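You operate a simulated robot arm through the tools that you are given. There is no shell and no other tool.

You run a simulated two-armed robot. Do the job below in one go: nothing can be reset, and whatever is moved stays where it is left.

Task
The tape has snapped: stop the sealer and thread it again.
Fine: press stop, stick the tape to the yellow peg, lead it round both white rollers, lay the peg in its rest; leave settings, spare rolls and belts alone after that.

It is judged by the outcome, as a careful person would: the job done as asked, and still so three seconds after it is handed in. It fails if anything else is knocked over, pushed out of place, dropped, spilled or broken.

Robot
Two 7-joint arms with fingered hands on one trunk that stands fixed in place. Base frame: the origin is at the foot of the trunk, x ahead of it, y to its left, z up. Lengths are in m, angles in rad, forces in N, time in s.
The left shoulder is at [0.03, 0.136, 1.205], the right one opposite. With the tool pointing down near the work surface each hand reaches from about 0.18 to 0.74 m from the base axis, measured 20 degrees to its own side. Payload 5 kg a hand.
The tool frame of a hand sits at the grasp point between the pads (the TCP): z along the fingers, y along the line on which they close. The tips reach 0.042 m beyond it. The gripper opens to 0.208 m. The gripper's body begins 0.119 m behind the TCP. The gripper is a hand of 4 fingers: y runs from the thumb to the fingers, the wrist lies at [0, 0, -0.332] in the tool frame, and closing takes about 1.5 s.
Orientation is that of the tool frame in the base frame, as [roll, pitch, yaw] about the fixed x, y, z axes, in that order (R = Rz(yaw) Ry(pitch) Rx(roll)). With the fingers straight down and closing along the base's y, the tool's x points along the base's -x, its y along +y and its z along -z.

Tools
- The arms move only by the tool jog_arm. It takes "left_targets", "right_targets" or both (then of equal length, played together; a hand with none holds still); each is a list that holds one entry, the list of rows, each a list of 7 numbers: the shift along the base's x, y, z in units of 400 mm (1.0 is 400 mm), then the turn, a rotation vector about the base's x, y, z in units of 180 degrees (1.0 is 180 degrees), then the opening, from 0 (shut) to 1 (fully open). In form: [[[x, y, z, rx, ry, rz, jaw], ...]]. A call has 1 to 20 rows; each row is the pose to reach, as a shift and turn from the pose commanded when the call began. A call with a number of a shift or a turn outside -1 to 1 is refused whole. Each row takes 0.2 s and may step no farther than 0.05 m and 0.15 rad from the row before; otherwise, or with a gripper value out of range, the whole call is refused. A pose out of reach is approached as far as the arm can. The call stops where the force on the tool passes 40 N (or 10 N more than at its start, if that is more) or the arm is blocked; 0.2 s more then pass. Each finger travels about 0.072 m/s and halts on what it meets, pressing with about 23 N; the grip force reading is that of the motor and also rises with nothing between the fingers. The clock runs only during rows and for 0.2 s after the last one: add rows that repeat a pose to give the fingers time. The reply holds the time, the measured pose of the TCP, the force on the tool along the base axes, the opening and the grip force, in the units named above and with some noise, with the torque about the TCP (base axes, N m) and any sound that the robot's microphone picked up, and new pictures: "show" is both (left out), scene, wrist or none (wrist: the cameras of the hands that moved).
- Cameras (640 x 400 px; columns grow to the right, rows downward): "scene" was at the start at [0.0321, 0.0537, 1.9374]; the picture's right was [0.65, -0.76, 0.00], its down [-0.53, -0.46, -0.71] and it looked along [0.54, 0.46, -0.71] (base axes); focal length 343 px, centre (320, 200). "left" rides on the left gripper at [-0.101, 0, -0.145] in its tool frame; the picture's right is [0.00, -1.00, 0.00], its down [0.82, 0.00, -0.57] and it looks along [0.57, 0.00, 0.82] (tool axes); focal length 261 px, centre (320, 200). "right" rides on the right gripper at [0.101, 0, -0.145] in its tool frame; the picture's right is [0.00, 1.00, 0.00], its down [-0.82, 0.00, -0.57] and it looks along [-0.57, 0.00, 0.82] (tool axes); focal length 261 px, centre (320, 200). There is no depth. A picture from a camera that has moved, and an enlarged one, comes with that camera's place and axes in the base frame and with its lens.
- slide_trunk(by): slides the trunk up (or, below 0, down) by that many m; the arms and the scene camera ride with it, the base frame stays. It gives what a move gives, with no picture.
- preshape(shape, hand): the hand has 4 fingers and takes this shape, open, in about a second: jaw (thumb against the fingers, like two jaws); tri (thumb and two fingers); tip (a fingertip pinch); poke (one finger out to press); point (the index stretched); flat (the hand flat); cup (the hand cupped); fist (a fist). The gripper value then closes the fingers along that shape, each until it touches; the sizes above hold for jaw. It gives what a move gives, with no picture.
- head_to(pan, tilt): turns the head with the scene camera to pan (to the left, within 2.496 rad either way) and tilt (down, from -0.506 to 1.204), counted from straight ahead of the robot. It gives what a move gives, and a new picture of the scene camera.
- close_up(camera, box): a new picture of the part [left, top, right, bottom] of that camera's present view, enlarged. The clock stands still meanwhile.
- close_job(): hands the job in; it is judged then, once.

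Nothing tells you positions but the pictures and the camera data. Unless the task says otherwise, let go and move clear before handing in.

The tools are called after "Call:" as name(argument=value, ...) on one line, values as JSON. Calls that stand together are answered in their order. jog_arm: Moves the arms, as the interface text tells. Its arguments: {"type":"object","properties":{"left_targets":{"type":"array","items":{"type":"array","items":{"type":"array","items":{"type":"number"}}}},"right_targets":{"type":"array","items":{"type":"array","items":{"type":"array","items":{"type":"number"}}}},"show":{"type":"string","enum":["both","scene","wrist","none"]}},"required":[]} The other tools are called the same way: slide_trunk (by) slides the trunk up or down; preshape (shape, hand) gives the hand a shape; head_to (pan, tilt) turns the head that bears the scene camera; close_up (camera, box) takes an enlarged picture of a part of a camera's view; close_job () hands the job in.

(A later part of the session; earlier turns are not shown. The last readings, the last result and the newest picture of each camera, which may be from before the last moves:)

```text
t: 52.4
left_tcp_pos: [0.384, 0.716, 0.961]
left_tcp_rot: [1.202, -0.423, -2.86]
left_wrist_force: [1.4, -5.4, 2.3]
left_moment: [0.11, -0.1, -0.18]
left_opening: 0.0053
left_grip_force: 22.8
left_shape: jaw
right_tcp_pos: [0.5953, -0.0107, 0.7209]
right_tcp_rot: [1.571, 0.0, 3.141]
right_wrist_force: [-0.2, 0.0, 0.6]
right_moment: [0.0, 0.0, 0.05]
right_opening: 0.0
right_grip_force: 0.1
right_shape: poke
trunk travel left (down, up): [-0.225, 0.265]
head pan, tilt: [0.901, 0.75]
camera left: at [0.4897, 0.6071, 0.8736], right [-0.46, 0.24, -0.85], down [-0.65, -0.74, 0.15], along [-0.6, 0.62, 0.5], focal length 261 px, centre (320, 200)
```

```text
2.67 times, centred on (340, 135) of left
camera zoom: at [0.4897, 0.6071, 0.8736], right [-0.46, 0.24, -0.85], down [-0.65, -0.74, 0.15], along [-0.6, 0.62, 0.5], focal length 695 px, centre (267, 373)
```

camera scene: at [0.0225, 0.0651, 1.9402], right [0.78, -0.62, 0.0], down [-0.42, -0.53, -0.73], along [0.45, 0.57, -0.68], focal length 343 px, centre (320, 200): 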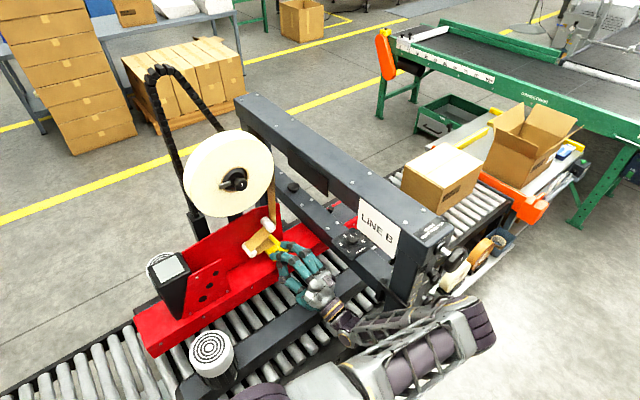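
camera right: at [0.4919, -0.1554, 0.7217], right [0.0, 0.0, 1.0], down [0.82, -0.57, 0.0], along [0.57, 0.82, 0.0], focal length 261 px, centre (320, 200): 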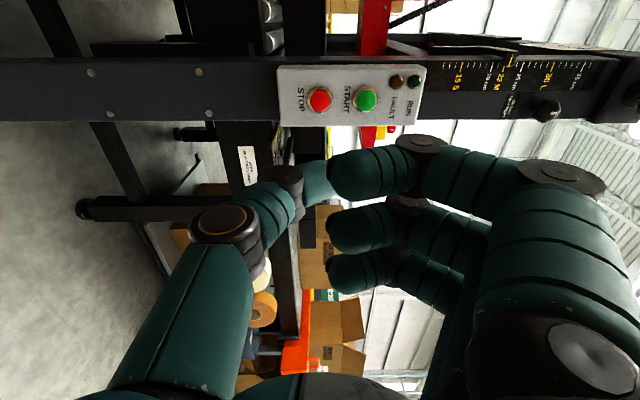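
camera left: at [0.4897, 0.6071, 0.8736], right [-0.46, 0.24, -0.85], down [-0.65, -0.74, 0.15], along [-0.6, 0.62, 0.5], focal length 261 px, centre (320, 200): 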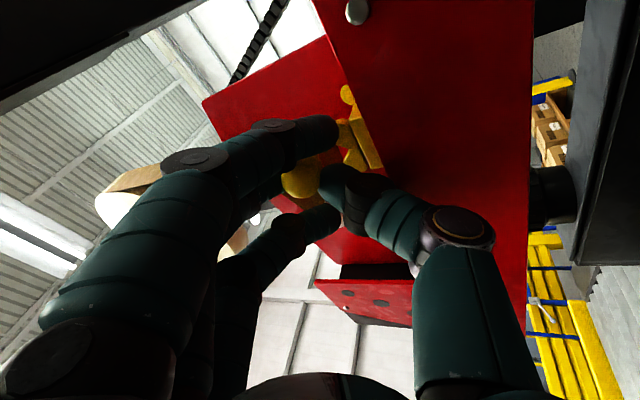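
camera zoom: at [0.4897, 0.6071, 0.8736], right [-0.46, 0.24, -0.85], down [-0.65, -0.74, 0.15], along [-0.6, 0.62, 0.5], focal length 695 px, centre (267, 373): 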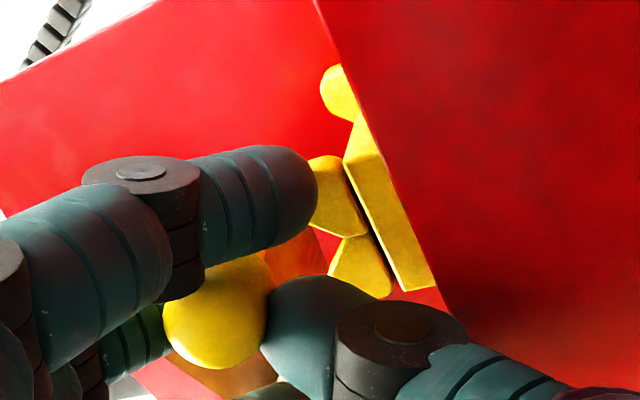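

The finger only brushes the ear (5 N). I shift 2 mm back and lower another centimetre so that the bar is captured between the ears.

Call:
jog_arm(left_targets=[[[0, -0.005, -0.005, 0, 0, 0, 0.05], [0, -0.005, -0.015, 0, 0, 0, 0.05], [0, -0.005, -0.025, 0, 0, 0, 0.05]]], show="wrist")

Call:
close_up(camera="scene", box=[245, 215, 305, 265])

Call:
close_up(camera="left", box=[250, 60, 430, 210])

```text
t: 53.2
left_tcp_pos: [0.3841, 0.7153, 0.9503]
left_tcp_rot: [1.203, -0.422, -2.859]
left_wrist_force: [0.0, -3.0, 3.2]
left_moment: [-0.08, 0.04, 0.07]
left_opening: 0.0052
left_grip_force: 22.8
left_shape: jaw
right_tcp_pos: [0.5947, -0.0106, 0.722]
right_tcp_rot: [1.57, 0.0, 3.14]
right_wrist_force: [0.7, -0.5, 0.3]
right_moment: [-0.01, 0.03, -0.01]
right_opening: 0.0
right_grip_force: 0.0
right_shape: poke
trunk travel left (down, up): [-0.225, 0.265]
head pan, tilt: [0.901, 0.75]
camera left: at [0.489, 0.6055, 0.8629], right [-0.46, 0.24, -0.85], down [-0.65, -0.74, 0.15], along [-0.6, 0.62, 0.5], focal length 261 px, centre (320, 200)
```

left: 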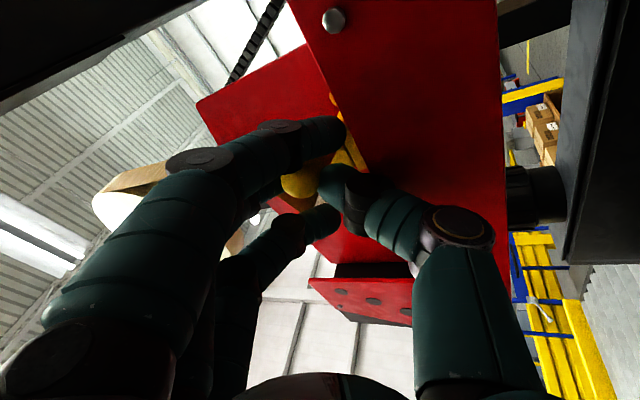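

```text
8.00 times, centred on (275, 240) of scene
camera zoom: at [0.022, 0.0645, 1.9403], right [0.78, -0.62, 0.0], down [-0.42, -0.53, -0.73], along [0.45, 0.57, -0.68], focal length 2742 px, centre (680, -120)
```

zoom: 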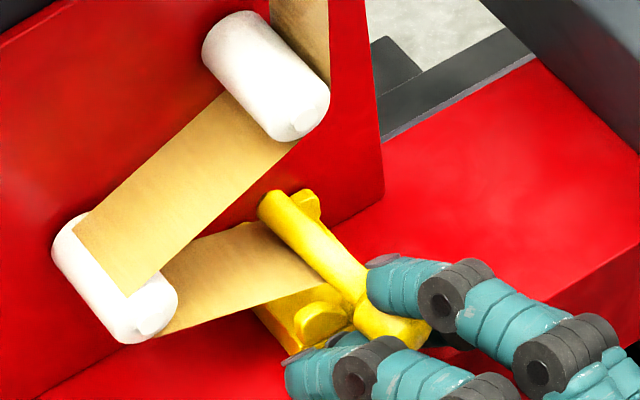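

```text
2.67 times, centred on (340, 135) of left
camera zoom: at [0.489, 0.6055, 0.8629], right [-0.46, 0.24, -0.85], down [-0.65, -0.74, 0.15], along [-0.6, 0.62, 0.5], focal length 695 px, centre (267, 373)
```

zoom: 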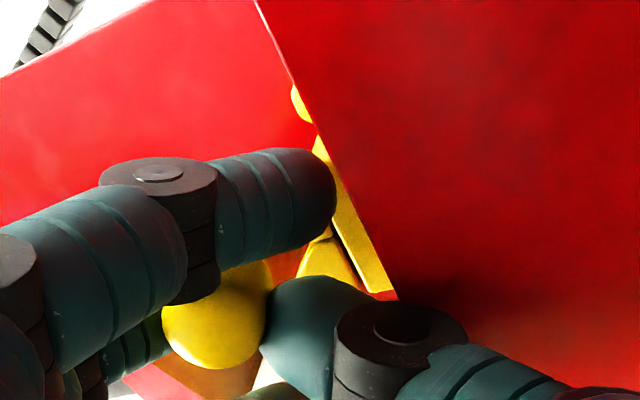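

The bar's far end is now down between the rear ears and the knob about 1.5 cm above its seat. I lower the last few millimetres gently.

Call:
jog_arm(left_targets=[[[0, 0.0, -0.01, 0, 0, 0, 0.05], [0, 0.0, -0.018, 0, 0, 0, 0.05]]], show="wrist")

Call:
close_up(camera="scene", box=[245, 215, 305, 265])

Call:
close_up(camera="left", box=[250, 60, 430, 210])

```text
t: 53.8
left_tcp_pos: [0.384, 0.7138, 0.9452]
left_tcp_rot: [1.201, -0.422, -2.857]
left_wrist_force: [-1.9, -8.0, 11.1]
left_moment: [0.02, 0.19, 0.14]
left_opening: 0.0049
left_grip_force: 23.2
left_shape: jaw
right_tcp_pos: [0.5927, -0.0108, 0.7224]
right_tcp_rot: [1.57, 0.001, -3.14]
right_wrist_force: [0.2, 0.4, 0.7]
right_moment: [0.01, -0.04, 0.01]
right_opening: 0.0
right_grip_force: 0.0
right_shape: poke
trunk travel left (down, up): [-0.225, 0.265]
head pan, tilt: [0.901, 0.75]
camera left: at [0.4889, 0.6042, 0.8567], right [-0.46, 0.24, -0.85], down [-0.65, -0.74, 0.14], along [-0.6, 0.62, 0.5], focal length 261 px, centre (320, 200)
```

left: 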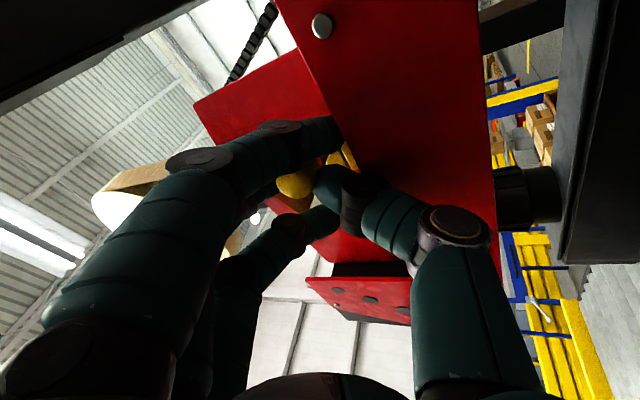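

```text
8.00 times, centred on (275, 240) of scene
camera zoom: at [0.0214, 0.0633, 1.9404], right [0.78, -0.62, 0.0], down [-0.42, -0.53, -0.73], along [0.45, 0.57, -0.68], focal length 2742 px, centre (680, -120)
```

zoom: 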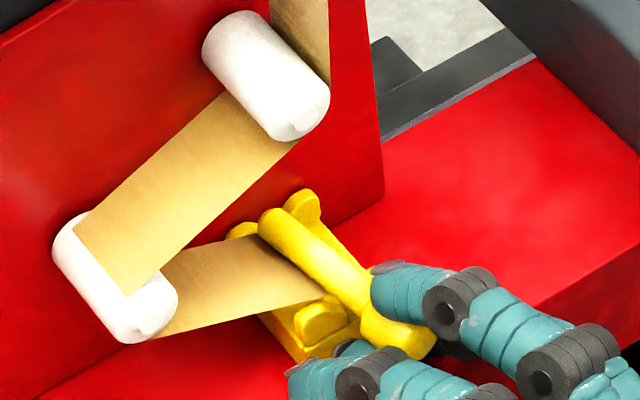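

```text
2.67 times, centred on (340, 135) of left
camera zoom: at [0.4889, 0.6042, 0.8567], right [-0.46, 0.24, -0.85], down [-0.65, -0.74, 0.14], along [-0.6, 0.62, 0.5], focal length 695 px, centre (267, 373)
```

zoom: 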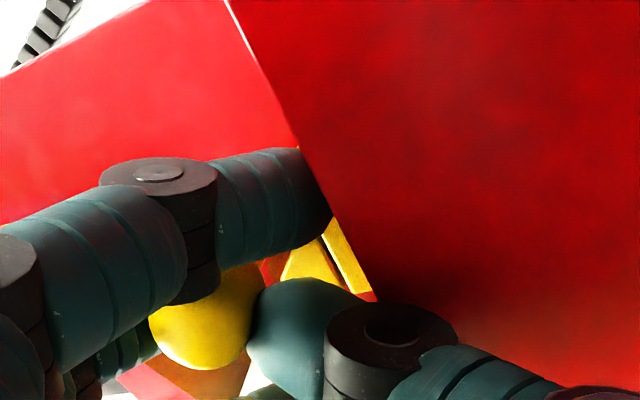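

The bar lies between both ear pairs with the knob nearly down (the low finger is resting on the base, 11 N). I now open the hand in place; the thumb will stop on the base while the fingers lift away.

Call:
jog_arm(left_targets=[[[0, 0, 0, 0, 0, 0, 0.2], [0, 0, 0.003, 0, 0, 0, 0.3], [0, 0, 0.005, 0, 0, 0, 0.4], [0, 0, 0.005, 0, 0, 0, 0.4]]], show="both")

Call:
close_up(camera="scene", box=[245, 215, 305, 265])

Call:
close_up(camera="left", box=[230, 60, 430, 220])

```text
t: 54.8
left_tcp_pos: [0.3891, 0.7092, 0.9552]
left_tcp_rot: [1.185, -0.417, -2.858]
left_wrist_force: [7.5, -33.8, 28.9]
left_moment: [-0.48, 0.28, 0.36]
left_opening: 0.0655
left_grip_force: 0.1
left_shape: jaw
right_tcp_pos: [0.5941, -0.0139, 0.7221]
right_tcp_rot: [1.567, 0.0, 3.141]
right_wrist_force: [0.6, -0.1, -0.8]
right_moment: [-0.02, 0.02, 0.01]
right_opening: 0.0
right_grip_force: 0.1
right_shape: poke
trunk travel left (down, up): [-0.225, 0.265]
head pan, tilt: [0.901, 0.75]
stopped in row 4 (left hand): the force on the tool passed its limit at 44 N (the readings are from after the stop); the commanded pose is now the measured one
camera scene: at [0.0215, 0.0581, 1.9406], right [0.78, -0.62, 0.0], down [-0.42, -0.53, -0.73], along [0.45, 0.58, -0.68], focal length 343 px, centre (320, 200)
camera left: at [0.4937, 0.6007, 0.8657], right [-0.46, 0.26, -0.85], down [-0.66, -0.74, 0.13], along [-0.6, 0.62, 0.51], focal length 261 px, centre (320, 200)
```

scene: 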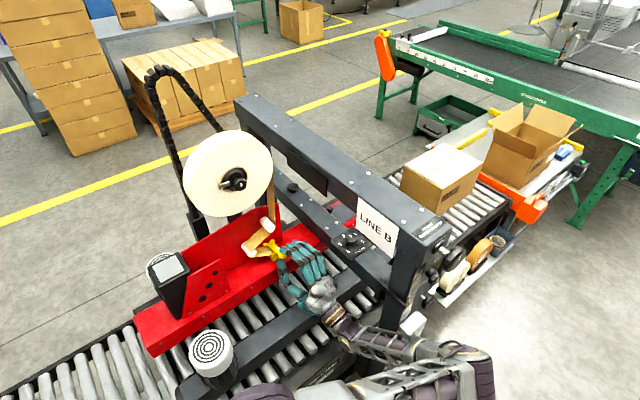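
left: 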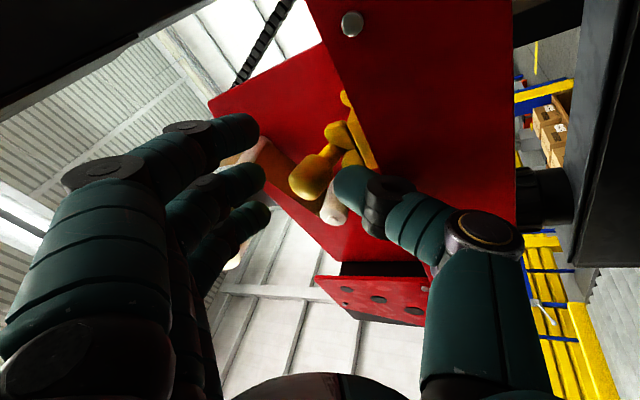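

```text
8.00 times, centred on (275, 240) of scene
camera zoom: at [0.0215, 0.0581, 1.9406], right [0.78, -0.62, 0.0], down [-0.42, -0.53, -0.73], along [0.45, 0.58, -0.68], focal length 2742 px, centre (680, -120)
```

zoom: 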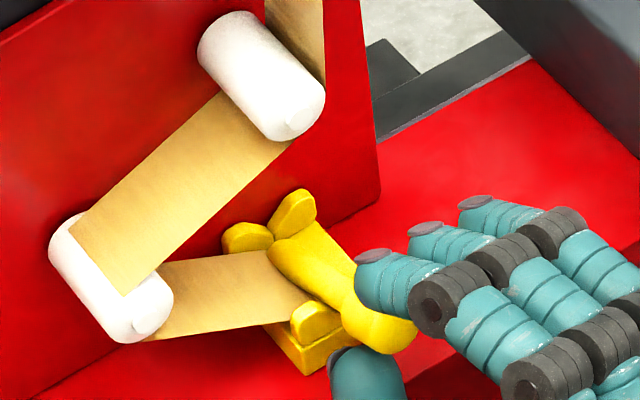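

```text
2.50 times, centred on (330, 140) of left
camera zoom: at [0.4937, 0.6007, 0.8657], right [-0.46, 0.26, -0.85], down [-0.66, -0.74, 0.13], along [-0.6, 0.62, 0.51], focal length 652 px, centre (295, 350)
```

zoom: 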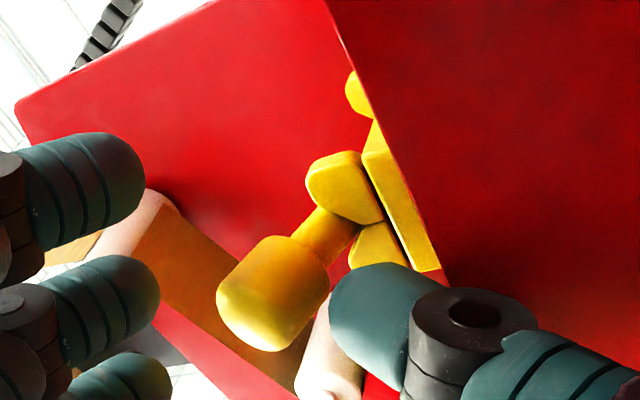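

The call stopped on the force limit because the thumb is pressing down on the base, but the fingers are open and the peg lies in the cradle. I look closely before freeing the thumb.

Call:
close_up(camera="scene", box=[258, 228, 300, 262])

Call:
close_up(camera="left", box=[280, 80, 380, 180])

```text
11.76 times, centred on (279, 245) of scene
camera zoom: at [0.0215, 0.0581, 1.9406], right [0.78, -0.62, 0.0], down [-0.42, -0.53, -0.73], along [0.45, 0.58, -0.68], focal length 4032 px, centre (802, -329)
```

zoom: 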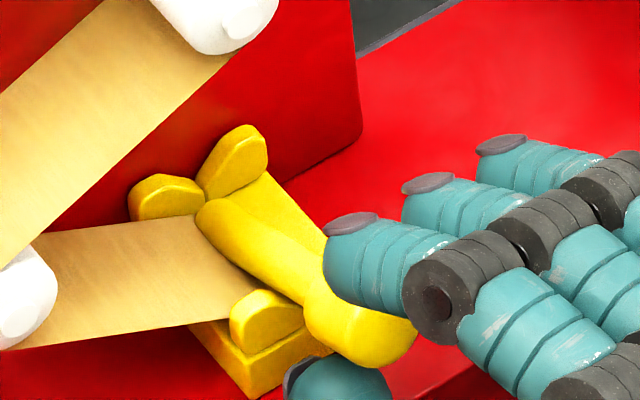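

```text
4.00 times, centred on (330, 130) of left
camera zoom: at [0.4937, 0.6007, 0.8657], right [-0.46, 0.26, -0.85], down [-0.66, -0.74, 0.13], along [-0.6, 0.62, 0.51], focal length 1043 px, centre (280, 480)
```

zoom: 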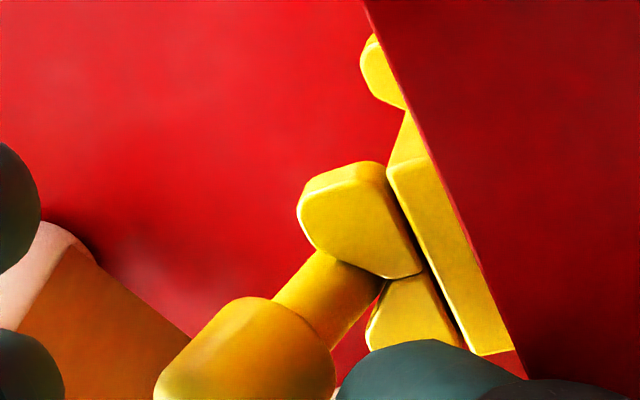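

The bar's far end has slipped just in front of the rear saddle, so the peg is not seated properly and would tip if I let go. I re-close on the knob right away, since it is centred between thumb and fingers.

Call:
jog_arm(left_targets=[[[0, 0, 0, 0, 0, 0, 0.2], [0, 0, 0, 0, 0, 0, 0.1], [0, 0, 0, 0, 0, 0, 0.05], [0, 0, 0, 0, 0, 0, 0.05], [0, 0, 0, 0, 0, 0, 0.05]]], show="wrist")

Call:
close_up(camera="scene", box=[258, 228, 300, 262])

Call:
close_up(camera="left", box=[250, 60, 430, 210])

```text
t: 56.0
left_tcp_pos: [0.3861, 0.7128, 0.9489]
left_tcp_rot: [1.197, -0.419, -2.856]
left_wrist_force: [3.2, -18.3, 13.5]
left_moment: [0.27, 0.28, 0.0]
left_opening: 0.0115
left_grip_force: 0.0
left_shape: jaw
right_tcp_pos: [0.594, -0.0108, 0.7223]
right_tcp_rot: [1.57, 0.0, -3.141]
right_wrist_force: [-0.5, 0.3, 0.8]
right_moment: [-0.01, -0.02, 0.03]
right_opening: 0.0001
right_grip_force: 0.1
right_shape: poke
trunk travel left (down, up): [-0.225, 0.265]
head pan, tilt: [0.901, 0.75]
camera left: at [0.4912, 0.6037, 0.8609], right [-0.46, 0.25, -0.85], down [-0.65, -0.74, 0.14], along [-0.6, 0.62, 0.51], focal length 261 px, centre (320, 200)
```

left: 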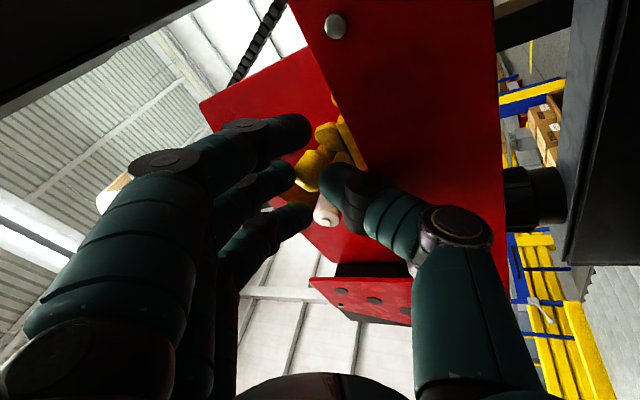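

```text
11.76 times, centred on (279, 245) of scene
camera zoom: at [0.0219, 0.0623, 1.9404], right [0.78, -0.62, 0.0], down [-0.42, -0.53, -0.73], along [0.45, 0.57, -0.68], focal length 4032 px, centre (802, -329)
```

zoom: 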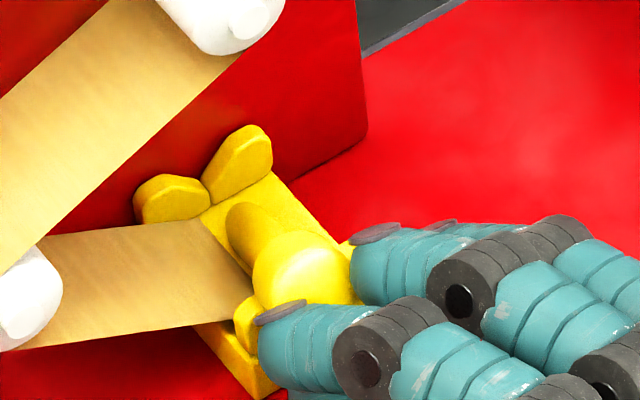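

```text
2.67 times, centred on (340, 135) of left
camera zoom: at [0.4912, 0.6037, 0.8609], right [-0.46, 0.25, -0.85], down [-0.65, -0.74, 0.14], along [-0.6, 0.62, 0.51], focal length 695 px, centre (267, 373)
```

zoom: 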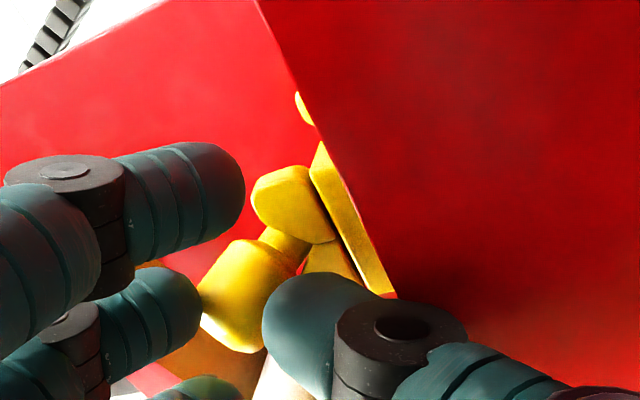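

The knob has tilted upward as the thumb rose under it, and the grip isn't firm yet. I look closer before closing more.

Call:
close_up(camera="left", box=[270, 100, 370, 220])

Call:
close_up(camera="scene", box=[265, 232, 305, 262])

```text
3.33 times, centred on (320, 160) of left
camera zoom: at [0.4912, 0.6037, 0.8609], right [-0.46, 0.25, -0.85], down [-0.65, -0.74, 0.14], along [-0.6, 0.62, 0.51], focal length 869 px, centre (320, 333)
```

zoom: 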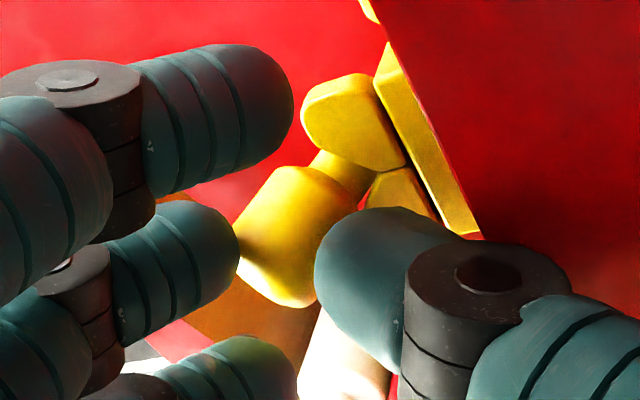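

```text
13.33 times, centred on (285, 247) of scene
camera zoom: at [0.0219, 0.0623, 1.9404], right [0.78, -0.62, 0.0], down [-0.42, -0.53, -0.73], along [0.45, 0.57, -0.68], focal length 4569 px, centre (787, -427)
```

zoom: 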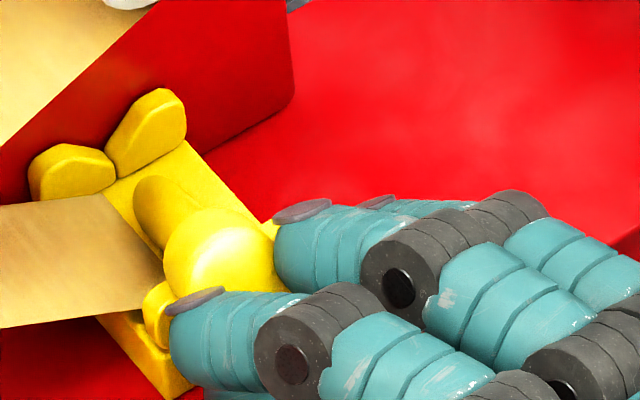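

The knob is only tilted about 14° up and sits squarely between middle finger and thumb. I finish closing to get a firm grip.

Call:
jog_arm(left_targets=[[[0, 0, 0, 0, 0, 0, 0.02], [0, 0, 0, 0, 0, 0, 0.02], [0, 0, 0, 0, 0, 0, 0.02], [0, 0, 0, 0, 0, 0, 0.02]]], show="none")

Call:
close_up(camera="left", box=[270, 100, 370, 220])

Call:
close_up(camera="scene", box=[258, 228, 308, 266])

```text
t: 57.0
left_tcp_pos: [0.3871, 0.7124, 0.9491]
left_tcp_rot: [1.197, -0.42, -2.859]
left_wrist_force: [3.7, -16.7, 12.7]
left_moment: [0.39, 0.29, -0.03]
left_opening: 0.006
left_grip_force: 0.0
left_shape: jaw
right_tcp_pos: [0.5935, -0.0104, 0.7222]
right_tcp_rot: [1.568, 0.001, 3.141]
right_wrist_force: [0.7, -0.7, 0.4]
right_moment: [-0.01, -0.02, 0.03]
right_opening: 0.0
right_grip_force: 0.1
right_shape: poke
trunk travel left (down, up): [-0.225, 0.265]
head pan, tilt: [0.901, 0.75]
```

```text
3.33 times, centred on (320, 160) of left
camera zoom: at [0.4913, 0.6034, 0.8606], right [-0.46, 0.25, -0.85], down [-0.65, -0.74, 0.14], along [-0.6, 0.62, 0.51], focal length 869 px, centre (320, 333)
```

zoom: 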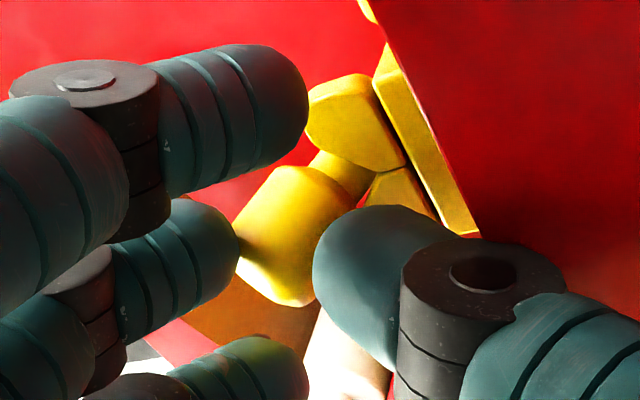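

```text
10.53 times, centred on (283, 247) of scene
camera zoom: at [0.0221, 0.0624, 1.9403], right [0.78, -0.62, 0.0], down [-0.42, -0.53, -0.73], along [0.45, 0.57, -0.68], focal length 3607 px, centre (710, -295)
```

zoom: 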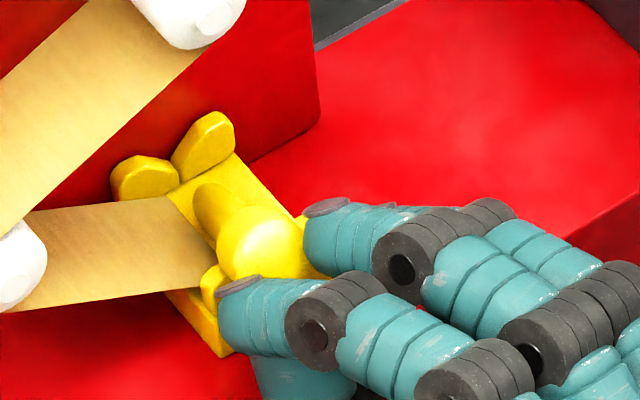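

Grip force still reads zero. I close fully and re-check.

Call:
jog_arm(left_targets=[[[0, 0, 0, 0, 0, 0, 0], [0, 0, 0, 0, 0, 0, 0], [0, 0, 0, 0, 0, 0, 0], [0, 0, 0, 0, 0, 0, 0]]], show="none")

Call:
close_up(camera="left", box=[250, 90, 370, 220])

Call:
close_up(camera="scene", box=[258, 228, 308, 266])

```text
t: 58.0
left_tcp_pos: [0.3854, 0.7141, 0.9477]
left_tcp_rot: [1.199, -0.421, -2.858]
left_wrist_force: [2.0, -3.9, 0.8]
left_moment: [0.05, 0.02, 0.07]
left_opening: 0.0
left_grip_force: 23.0
left_shape: jaw
right_tcp_pos: [0.5936, -0.0104, 0.7214]
right_tcp_rot: [1.571, -0.001, -3.141]
right_wrist_force: [0.0, -0.1, -0.3]
right_moment: [0.02, -0.01, 0.04]
right_opening: 0.0001
right_grip_force: 0.1
right_shape: poke
trunk travel left (down, up): [-0.225, 0.265]
head pan, tilt: [0.901, 0.75]
```

```text
3.08 times, centred on (310, 155) of left
camera zoom: at [0.4908, 0.6046, 0.8594], right [-0.46, 0.24, -0.85], down [-0.65, -0.74, 0.14], along [-0.6, 0.62, 0.5], focal length 802 px, centre (351, 338)
```

zoom: 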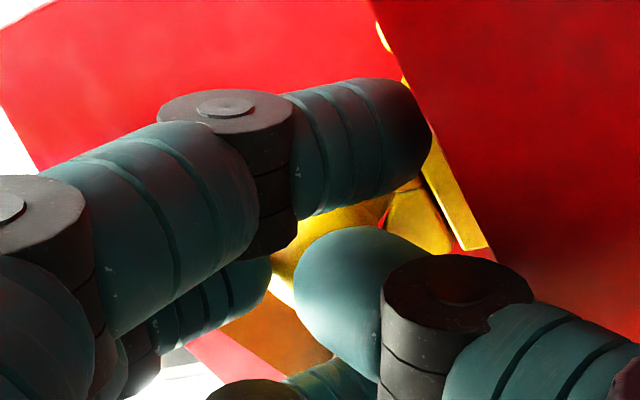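

```text
10.53 times, centred on (283, 247) of scene
camera zoom: at [0.0221, 0.0648, 1.9402], right [0.78, -0.62, 0.0], down [-0.42, -0.53, -0.73], along [0.45, 0.57, -0.68], focal length 3607 px, centre (710, -295)
```

zoom: 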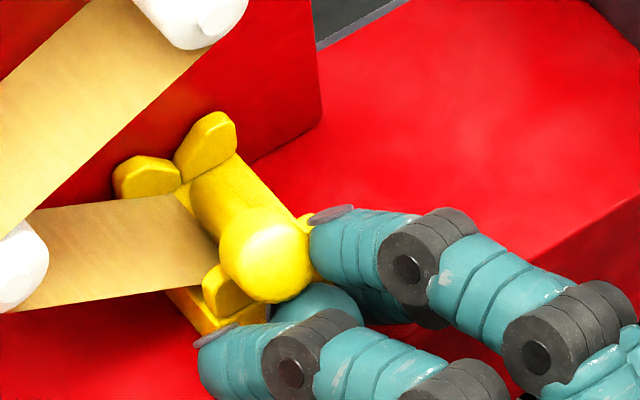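

The fingers closed past the knob – it has slipped out of the grip, seemingly forward into the cradle. I examine it very closely before moving anything.

Call:
close_up(camera="scene", box=[266, 236, 296, 258])

Call:
close_up(camera="left", box=[310, 90, 380, 180])

Call:
close_up(camera="left", box=[220, 60, 440, 240])

```text
16.00 times, centred on (281, 247) of scene
camera zoom: at [0.0221, 0.0648, 1.9402], right [0.78, -0.62, 0.0], down [-0.42, -0.53, -0.73], along [0.45, 0.57, -0.68], focal length 5483 px, centre (944, -552)
```

zoom: 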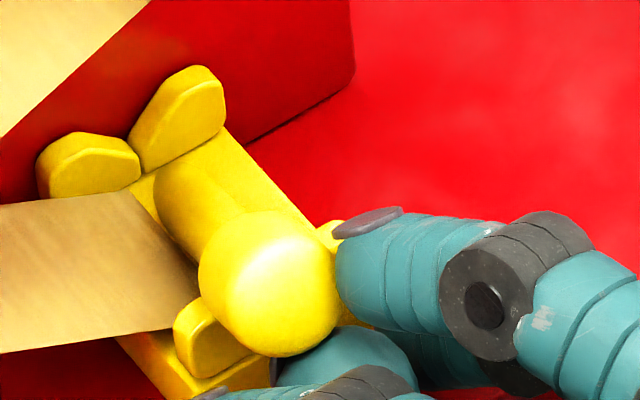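

```text
4.44 times, centred on (345, 135) of left
camera zoom: at [0.4908, 0.6046, 0.8594], right [-0.46, 0.24, -0.85], down [-0.65, -0.74, 0.14], along [-0.6, 0.62, 0.5], focal length 1158 px, centre (209, 489)
```

zoom: 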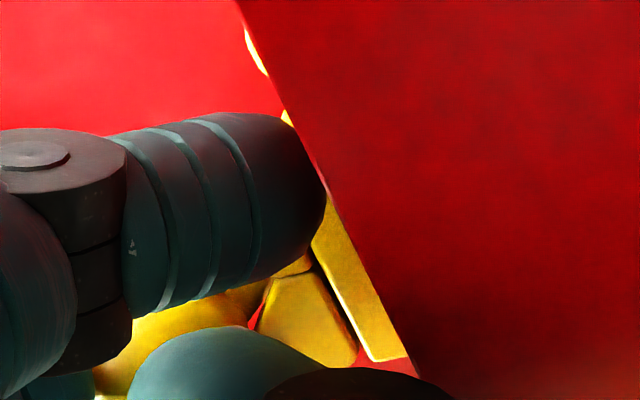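

```text
2.22 times, centred on (330, 150) of left
camera zoom: at [0.4908, 0.6046, 0.8594], right [-0.46, 0.24, -0.85], down [-0.65, -0.74, 0.14], along [-0.6, 0.62, 0.5], focal length 579 px, centre (298, 311)
```

zoom: 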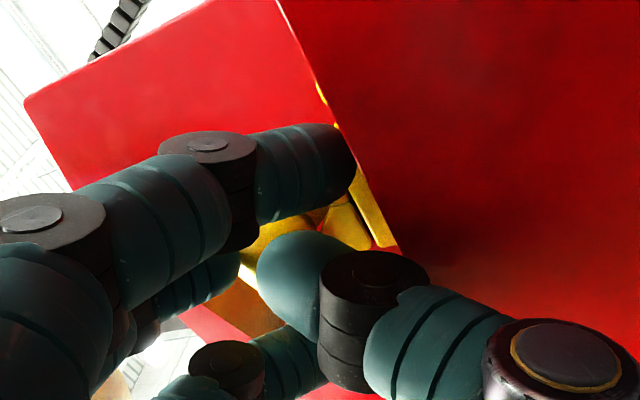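

The knob was squeezed upward and now rests tilted on top of the closed fingertips with the bar still in the cradle. I open very slowly so it can settle back down onto the thumb, then look.

Call:
jog_arm(left_targets=[[[0, 0, 0, 0, 0, 0, 0.03], [0, 0, 0, 0, 0, 0, 0.06], [0, 0, 0, 0, 0, 0, 0.09], [0, 0, 0, 0, 0, 0, 0.09]]], show="none")

Call:
close_up(camera="scene", box=[258, 228, 308, 266])

Call:
close_up(camera="left", box=[250, 80, 400, 210])

```text
t: 59.0
left_tcp_pos: [0.387, 0.7129, 0.9496]
left_tcp_rot: [1.196, -0.419, -2.857]
left_wrist_force: [7.4, -12.5, 16.2]
left_moment: [0.28, 0.16, -0.09]
left_opening: 0.0167
left_grip_force: 0.0
left_shape: jaw
right_tcp_pos: [0.5944, -0.011, 0.7223]
right_tcp_rot: [1.57, 0.0, 3.14]
right_wrist_force: [0.6, -0.2, -0.6]
right_moment: [0.02, -0.01, 0.03]
right_opening: 0.0
right_grip_force: 0.0
right_shape: poke
trunk travel left (down, up): [-0.225, 0.265]
head pan, tilt: [0.901, 0.75]
```

```text
10.53 times, centred on (283, 247) of scene
camera zoom: at [0.0222, 0.0624, 1.9404], right [0.78, -0.62, 0.0], down [-0.42, -0.53, -0.73], along [0.45, 0.57, -0.68], focal length 3607 px, centre (710, -295)
```

zoom: 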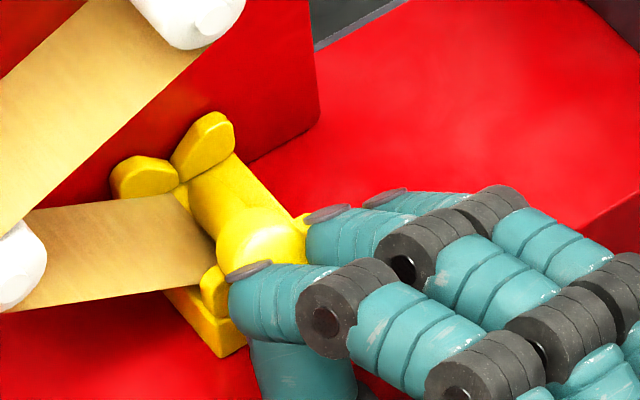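

```text
3.08 times, centred on (325, 145) of left
camera zoom: at [0.4917, 0.6034, 0.8612], right [-0.46, 0.25, -0.85], down [-0.65, -0.74, 0.14], along [-0.6, 0.62, 0.51], focal length 802 px, centre (305, 369)
```

zoom: 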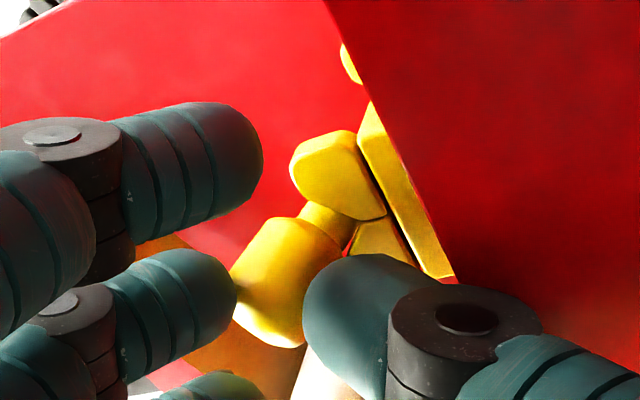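

The knob has settled back between middle finger and thumb. My plan: keep it caged loosely, and turn the hand around it so it comes from above-front (pitched down) and can grip the knob from its sides. First I raise the hand a little while opening, so the thumb keeps supporting the knob without jamming on the base.

Call:
jog_arm(left_targets=[[[0, 0, 0.0125, 0, 0, 0, 0.14], [0, 0, 0.025, 0, 0, 0, 0.18], [0, 0, 0.035, 0, 0, 0, 0.22], [0, 0, 0.035, 0, 0, 0, 0.22]]], show="none")

Call:
close_up(camera="scene", box=[258, 228, 308, 266])

Call:
close_up(camera="left", box=[230, 70, 400, 210])

```text
t: 60.0
left_tcp_pos: [0.3854, 0.7123, 0.9623]
left_tcp_rot: [1.197, -0.421, -2.855]
left_wrist_force: [2.8, -15.4, 7.0]
left_moment: [-0.48, 0.03, 0.2]
left_opening: 0.0415
left_grip_force: 0.1
left_shape: jaw
right_tcp_pos: [0.5948, -0.0108, 0.7206]
right_tcp_rot: [1.568, 0.0, -3.142]
right_wrist_force: [0.6, 0.4, 0.8]
right_moment: [-0.02, 0.01, 0.02]
right_opening: 0.0001
right_grip_force: 0.0
right_shape: poke
trunk travel left (down, up): [-0.225, 0.265]
head pan, tilt: [0.901, 0.75]
```

```text
10.53 times, centred on (283, 247) of scene
camera zoom: at [0.0221, 0.063, 1.9403], right [0.78, -0.62, 0.0], down [-0.42, -0.53, -0.73], along [0.45, 0.57, -0.68], focal length 3607 px, centre (710, -295)
```

zoom: 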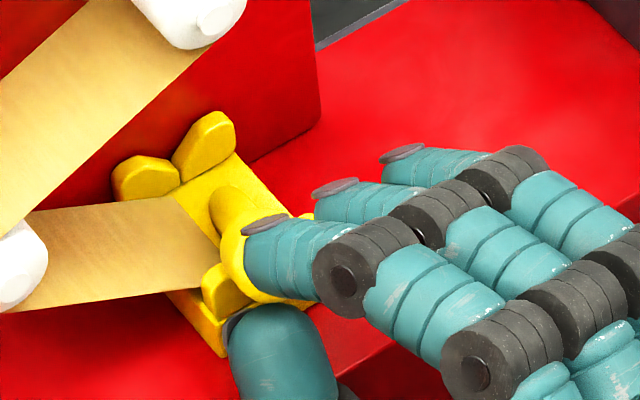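

```text
2.86 times, centred on (315, 140) of left
camera zoom: at [0.4906, 0.6025, 0.8735], right [-0.46, 0.24, -0.85], down [-0.65, -0.74, 0.14], along [-0.6, 0.62, 0.5], focal length 745 px, centre (334, 371)
```

zoom: 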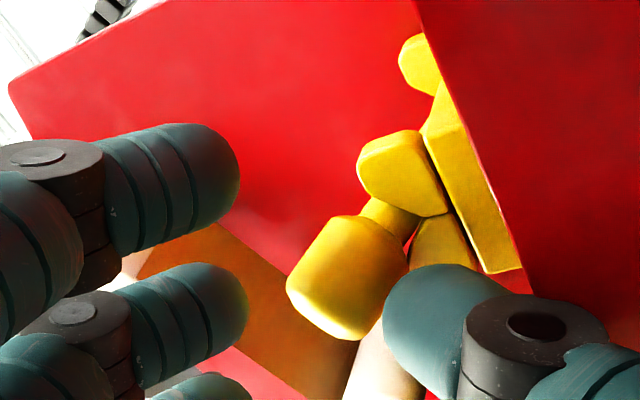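

The knob rests on the thumb with the bar in the front saddle. I need its exact place, so I zoom in once more.

Call:
close_up(camera="scene", box=[264, 236, 294, 260])

Call:
close_up(camera="left", box=[290, 80, 390, 200])

```text
16.00 times, centred on (279, 248) of scene
camera zoom: at [0.0221, 0.063, 1.9403], right [0.78, -0.62, 0.0], down [-0.42, -0.53, -0.73], along [0.45, 0.57, -0.68], focal length 5483 px, centre (976, -568)
```

zoom: 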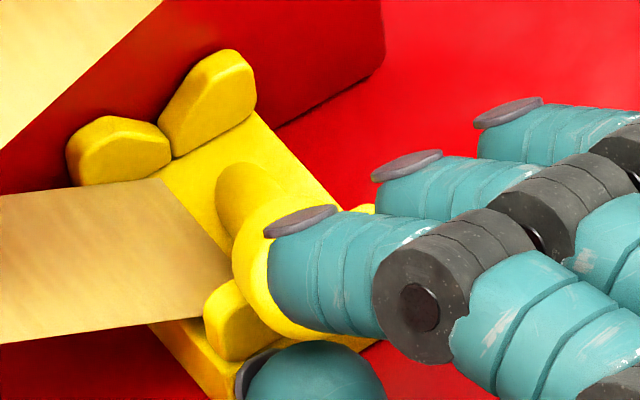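

```text
3.33 times, centred on (340, 140) of left
camera zoom: at [0.4906, 0.6025, 0.8735], right [-0.46, 0.24, -0.85], down [-0.65, -0.74, 0.14], along [-0.6, 0.62, 0.5], focal length 869 px, centre (253, 400)
```

zoom: 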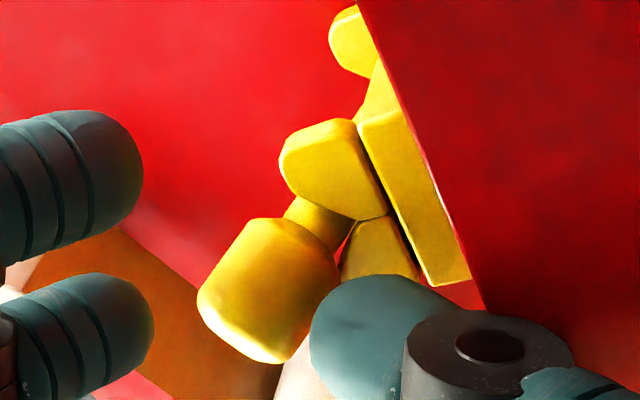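

I zoom tightly on the knob/thumb contact to see which is in front.

Call:
close_up(camera="left", box=[335, 125, 395, 195])

Call:
close_up(camera="scene", box=[268, 240, 288, 256])

```text
5.71 times, centred on (365, 160) of left
camera zoom: at [0.4906, 0.6025, 0.8735], right [-0.46, 0.24, -0.85], down [-0.65, -0.74, 0.14], along [-0.6, 0.62, 0.5], focal length 1489 px, centre (63, 429)
```

zoom: 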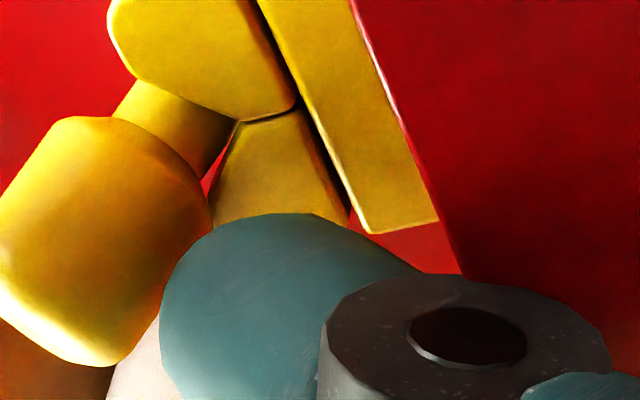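

```text
16.00 times, centred on (278, 248) of scene
camera zoom: at [0.0221, 0.063, 1.9403], right [0.78, -0.62, 0.0], down [-0.42, -0.53, -0.73], along [0.45, 0.57, -0.68], focal length 5483 px, centre (992, -568)
```

zoom: 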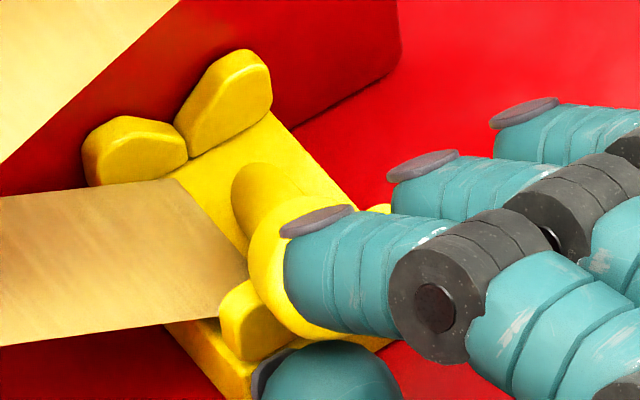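

I've worked out that the knob (about [0.379, 0.756, 0.974]) sits at the very ends of my fingertips, tilted up, supported by the thumb, with the bar in the front saddle. I'll turn the hand in small stages around the knob, keeping the thumb beneath it, until the hand points down along the bar with the thumb in front-below.

Call:
jog_arm(left_targets=[[[0.0009, -0.0026, 0.0131, -0.035, -0.0182, -0.0011, 0.22], [0.0011, -0.0037, 0.0265, -0.07, -0.0364, -0.0022, 0.22], [0.0005, -0.0033, 0.0398, -0.105, -0.0546, -0.0033, 0.22]]], show="wrist")

Call:
close_up(camera="scene", box=[258, 228, 308, 266])

Call:
close_up(camera="left", box=[230, 80, 400, 220])

```text
t: 60.8
left_tcp_pos: [0.3855, 0.7124, 0.977]
left_tcp_rot: [1.585, -0.32, -3.008]
left_wrist_force: [-0.1, -0.8, -0.3]
left_moment: [0.03, 0.0, -0.1]
left_opening: 0.0456
left_grip_force: 0.0
left_shape: jaw
right_tcp_pos: [0.5943, -0.0113, 0.7224]
right_tcp_rot: [1.569, 0.001, -3.141]
right_wrist_force: [-0.8, -0.4, 1.0]
right_moment: [0.0, -0.02, -0.02]
right_opening: 0.0
right_grip_force: 0.2
right_shape: poke
trunk travel left (down, up): [-0.225, 0.265]
head pan, tilt: [0.901, 0.75]
camera left: at [0.4999, 0.5817, 0.9484], right [-0.3, -0.05, -0.95], down [-0.7, -0.67, 0.26], along [-0.65, 0.74, 0.17], focal length 261 px, centre (320, 200)
```

left: 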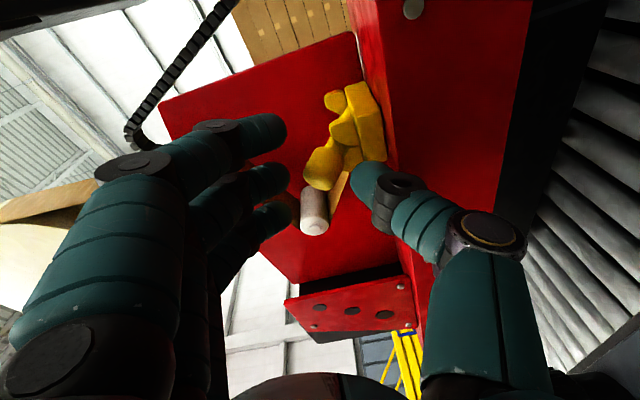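

```text
10.53 times, centred on (283, 247) of scene
camera zoom: at [0.0216, 0.0646, 1.9402], right [0.78, -0.62, 0.0], down [-0.42, -0.53, -0.73], along [0.45, 0.57, -0.68], focal length 3607 px, centre (710, -295)
```

zoom: 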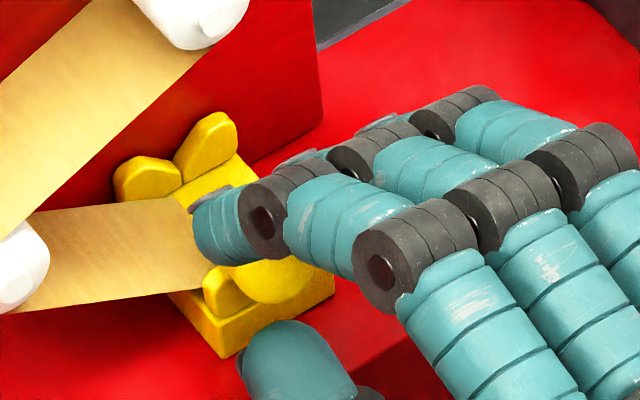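

```text
2.86 times, centred on (315, 150) of left
camera zoom: at [0.4999, 0.5817, 0.9484], right [-0.3, -0.05, -0.95], down [-0.7, -0.67, 0.26], along [-0.65, 0.74, 0.17], focal length 745 px, centre (334, 343)
```

zoom: 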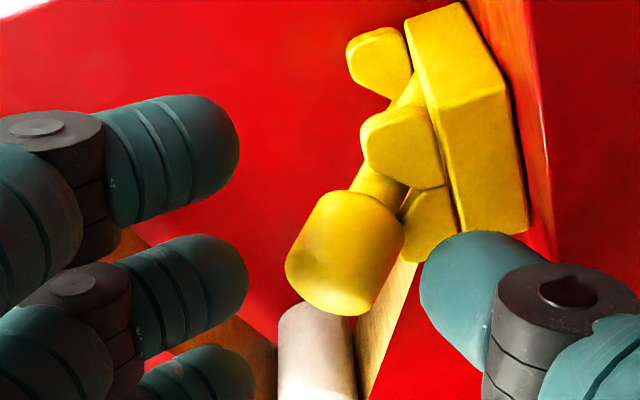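

Very useful view: the peg now stands by itself, the thumb isn't even touching it. The bar lies through both saddles, but the peg has gone about 1 cm too far in, so the knob is perched up on the front ears. I finish turning the hand to come from above-front, well clear of the knob.

Call:
jog_arm(left_targets=[[[-0.0014, 0.0, 0.0132, -0.035, -0.0182, -0.0011, 0.25], [-0.0035, 0.0, 0.026, -0.07, -0.0364, -0.0022, 0.25], [-0.0063, 0.002, 0.0382, -0.105, -0.0546, -0.0033, 0.25], [-0.0097, 0.006, 0.0497, -0.14, -0.0728, -0.0044, 0.25], [-0.0138, 0.012, 0.0602, -0.175, -0.0911, -0.0055, 0.25], [-0.0184, 0.02, 0.0697, -0.2099, -0.1093, -0.0066, 0.25]]], show="both")

Call:
close_up(camera="scene", box=[250, 220, 310, 266])

Call:
close_up(camera="left", box=[220, 60, 420, 220])

```text
t: 62.2
left_tcp_pos: [0.3792, 0.7212, 1.0046]
left_tcp_rot: [2.27, -0.004, 3.135]
left_wrist_force: [-1.3, 0.8, -1.2]
left_moment: [0.07, -0.05, -0.07]
left_opening: 0.0515
left_grip_force: 0.1
left_shape: jaw
right_tcp_pos: [0.5942, -0.0101, 0.7207]
right_tcp_rot: [1.569, 0.002, -3.141]
right_wrist_force: [0.6, -1.2, 1.0]
right_moment: [-0.03, 0.04, -0.03]
right_opening: 0.0
right_grip_force: 0.1
right_shape: poke
trunk travel left (down, up): [-0.225, 0.265]
head pan, tilt: [0.901, 0.75]
camera scene: at [0.0209, 0.0668, 1.9403], right [0.78, -0.62, 0.0], down [-0.42, -0.54, -0.73], along [0.45, 0.57, -0.68], focal length 343 px, centre (320, 200)
camera left: at [0.4784, 0.6105, 1.0996], right [0.0, -0.64, -0.76], down [-0.82, -0.43, 0.37], along [-0.57, 0.63, -0.53], focal length 261 px, centre (320, 200)
```

scene: 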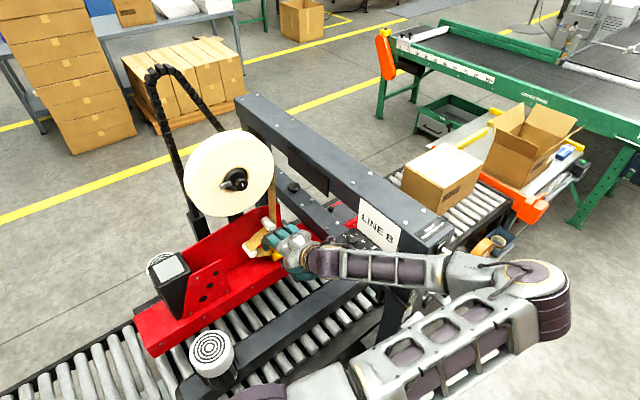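
left: 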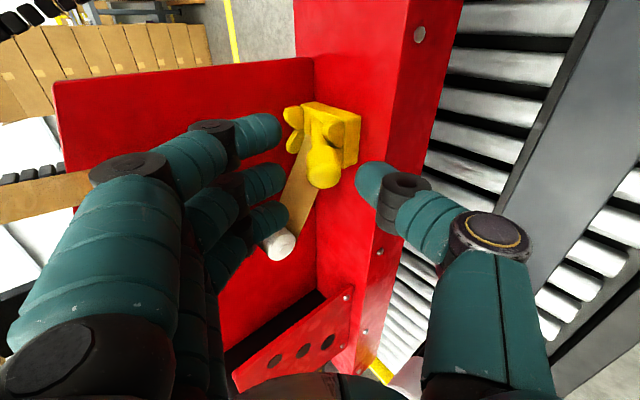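

```text
8.70 times, centred on (280, 243) of scene
camera zoom: at [0.0209, 0.0668, 1.9403], right [0.78, -0.62, 0.0], down [-0.42, -0.54, -0.73], along [0.45, 0.57, -0.68], focal length 2980 px, centre (668, -174)
```

zoom: 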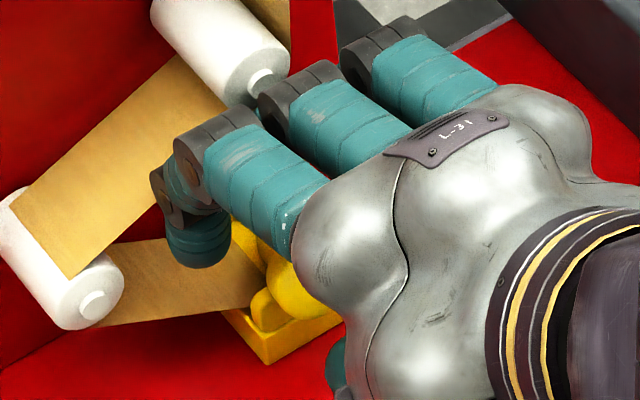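

```text
2.50 times, centred on (320, 140) of left
camera zoom: at [0.4784, 0.6105, 1.0996], right [0.0, -0.64, -0.76], down [-0.82, -0.43, 0.37], along [-0.57, 0.63, -0.53], focal length 652 px, centre (320, 350)
```

zoom: 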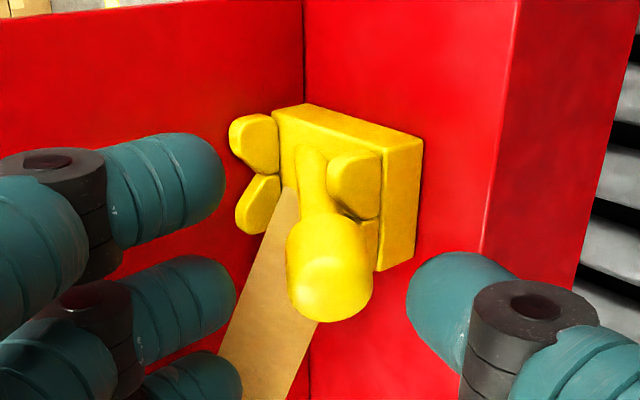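

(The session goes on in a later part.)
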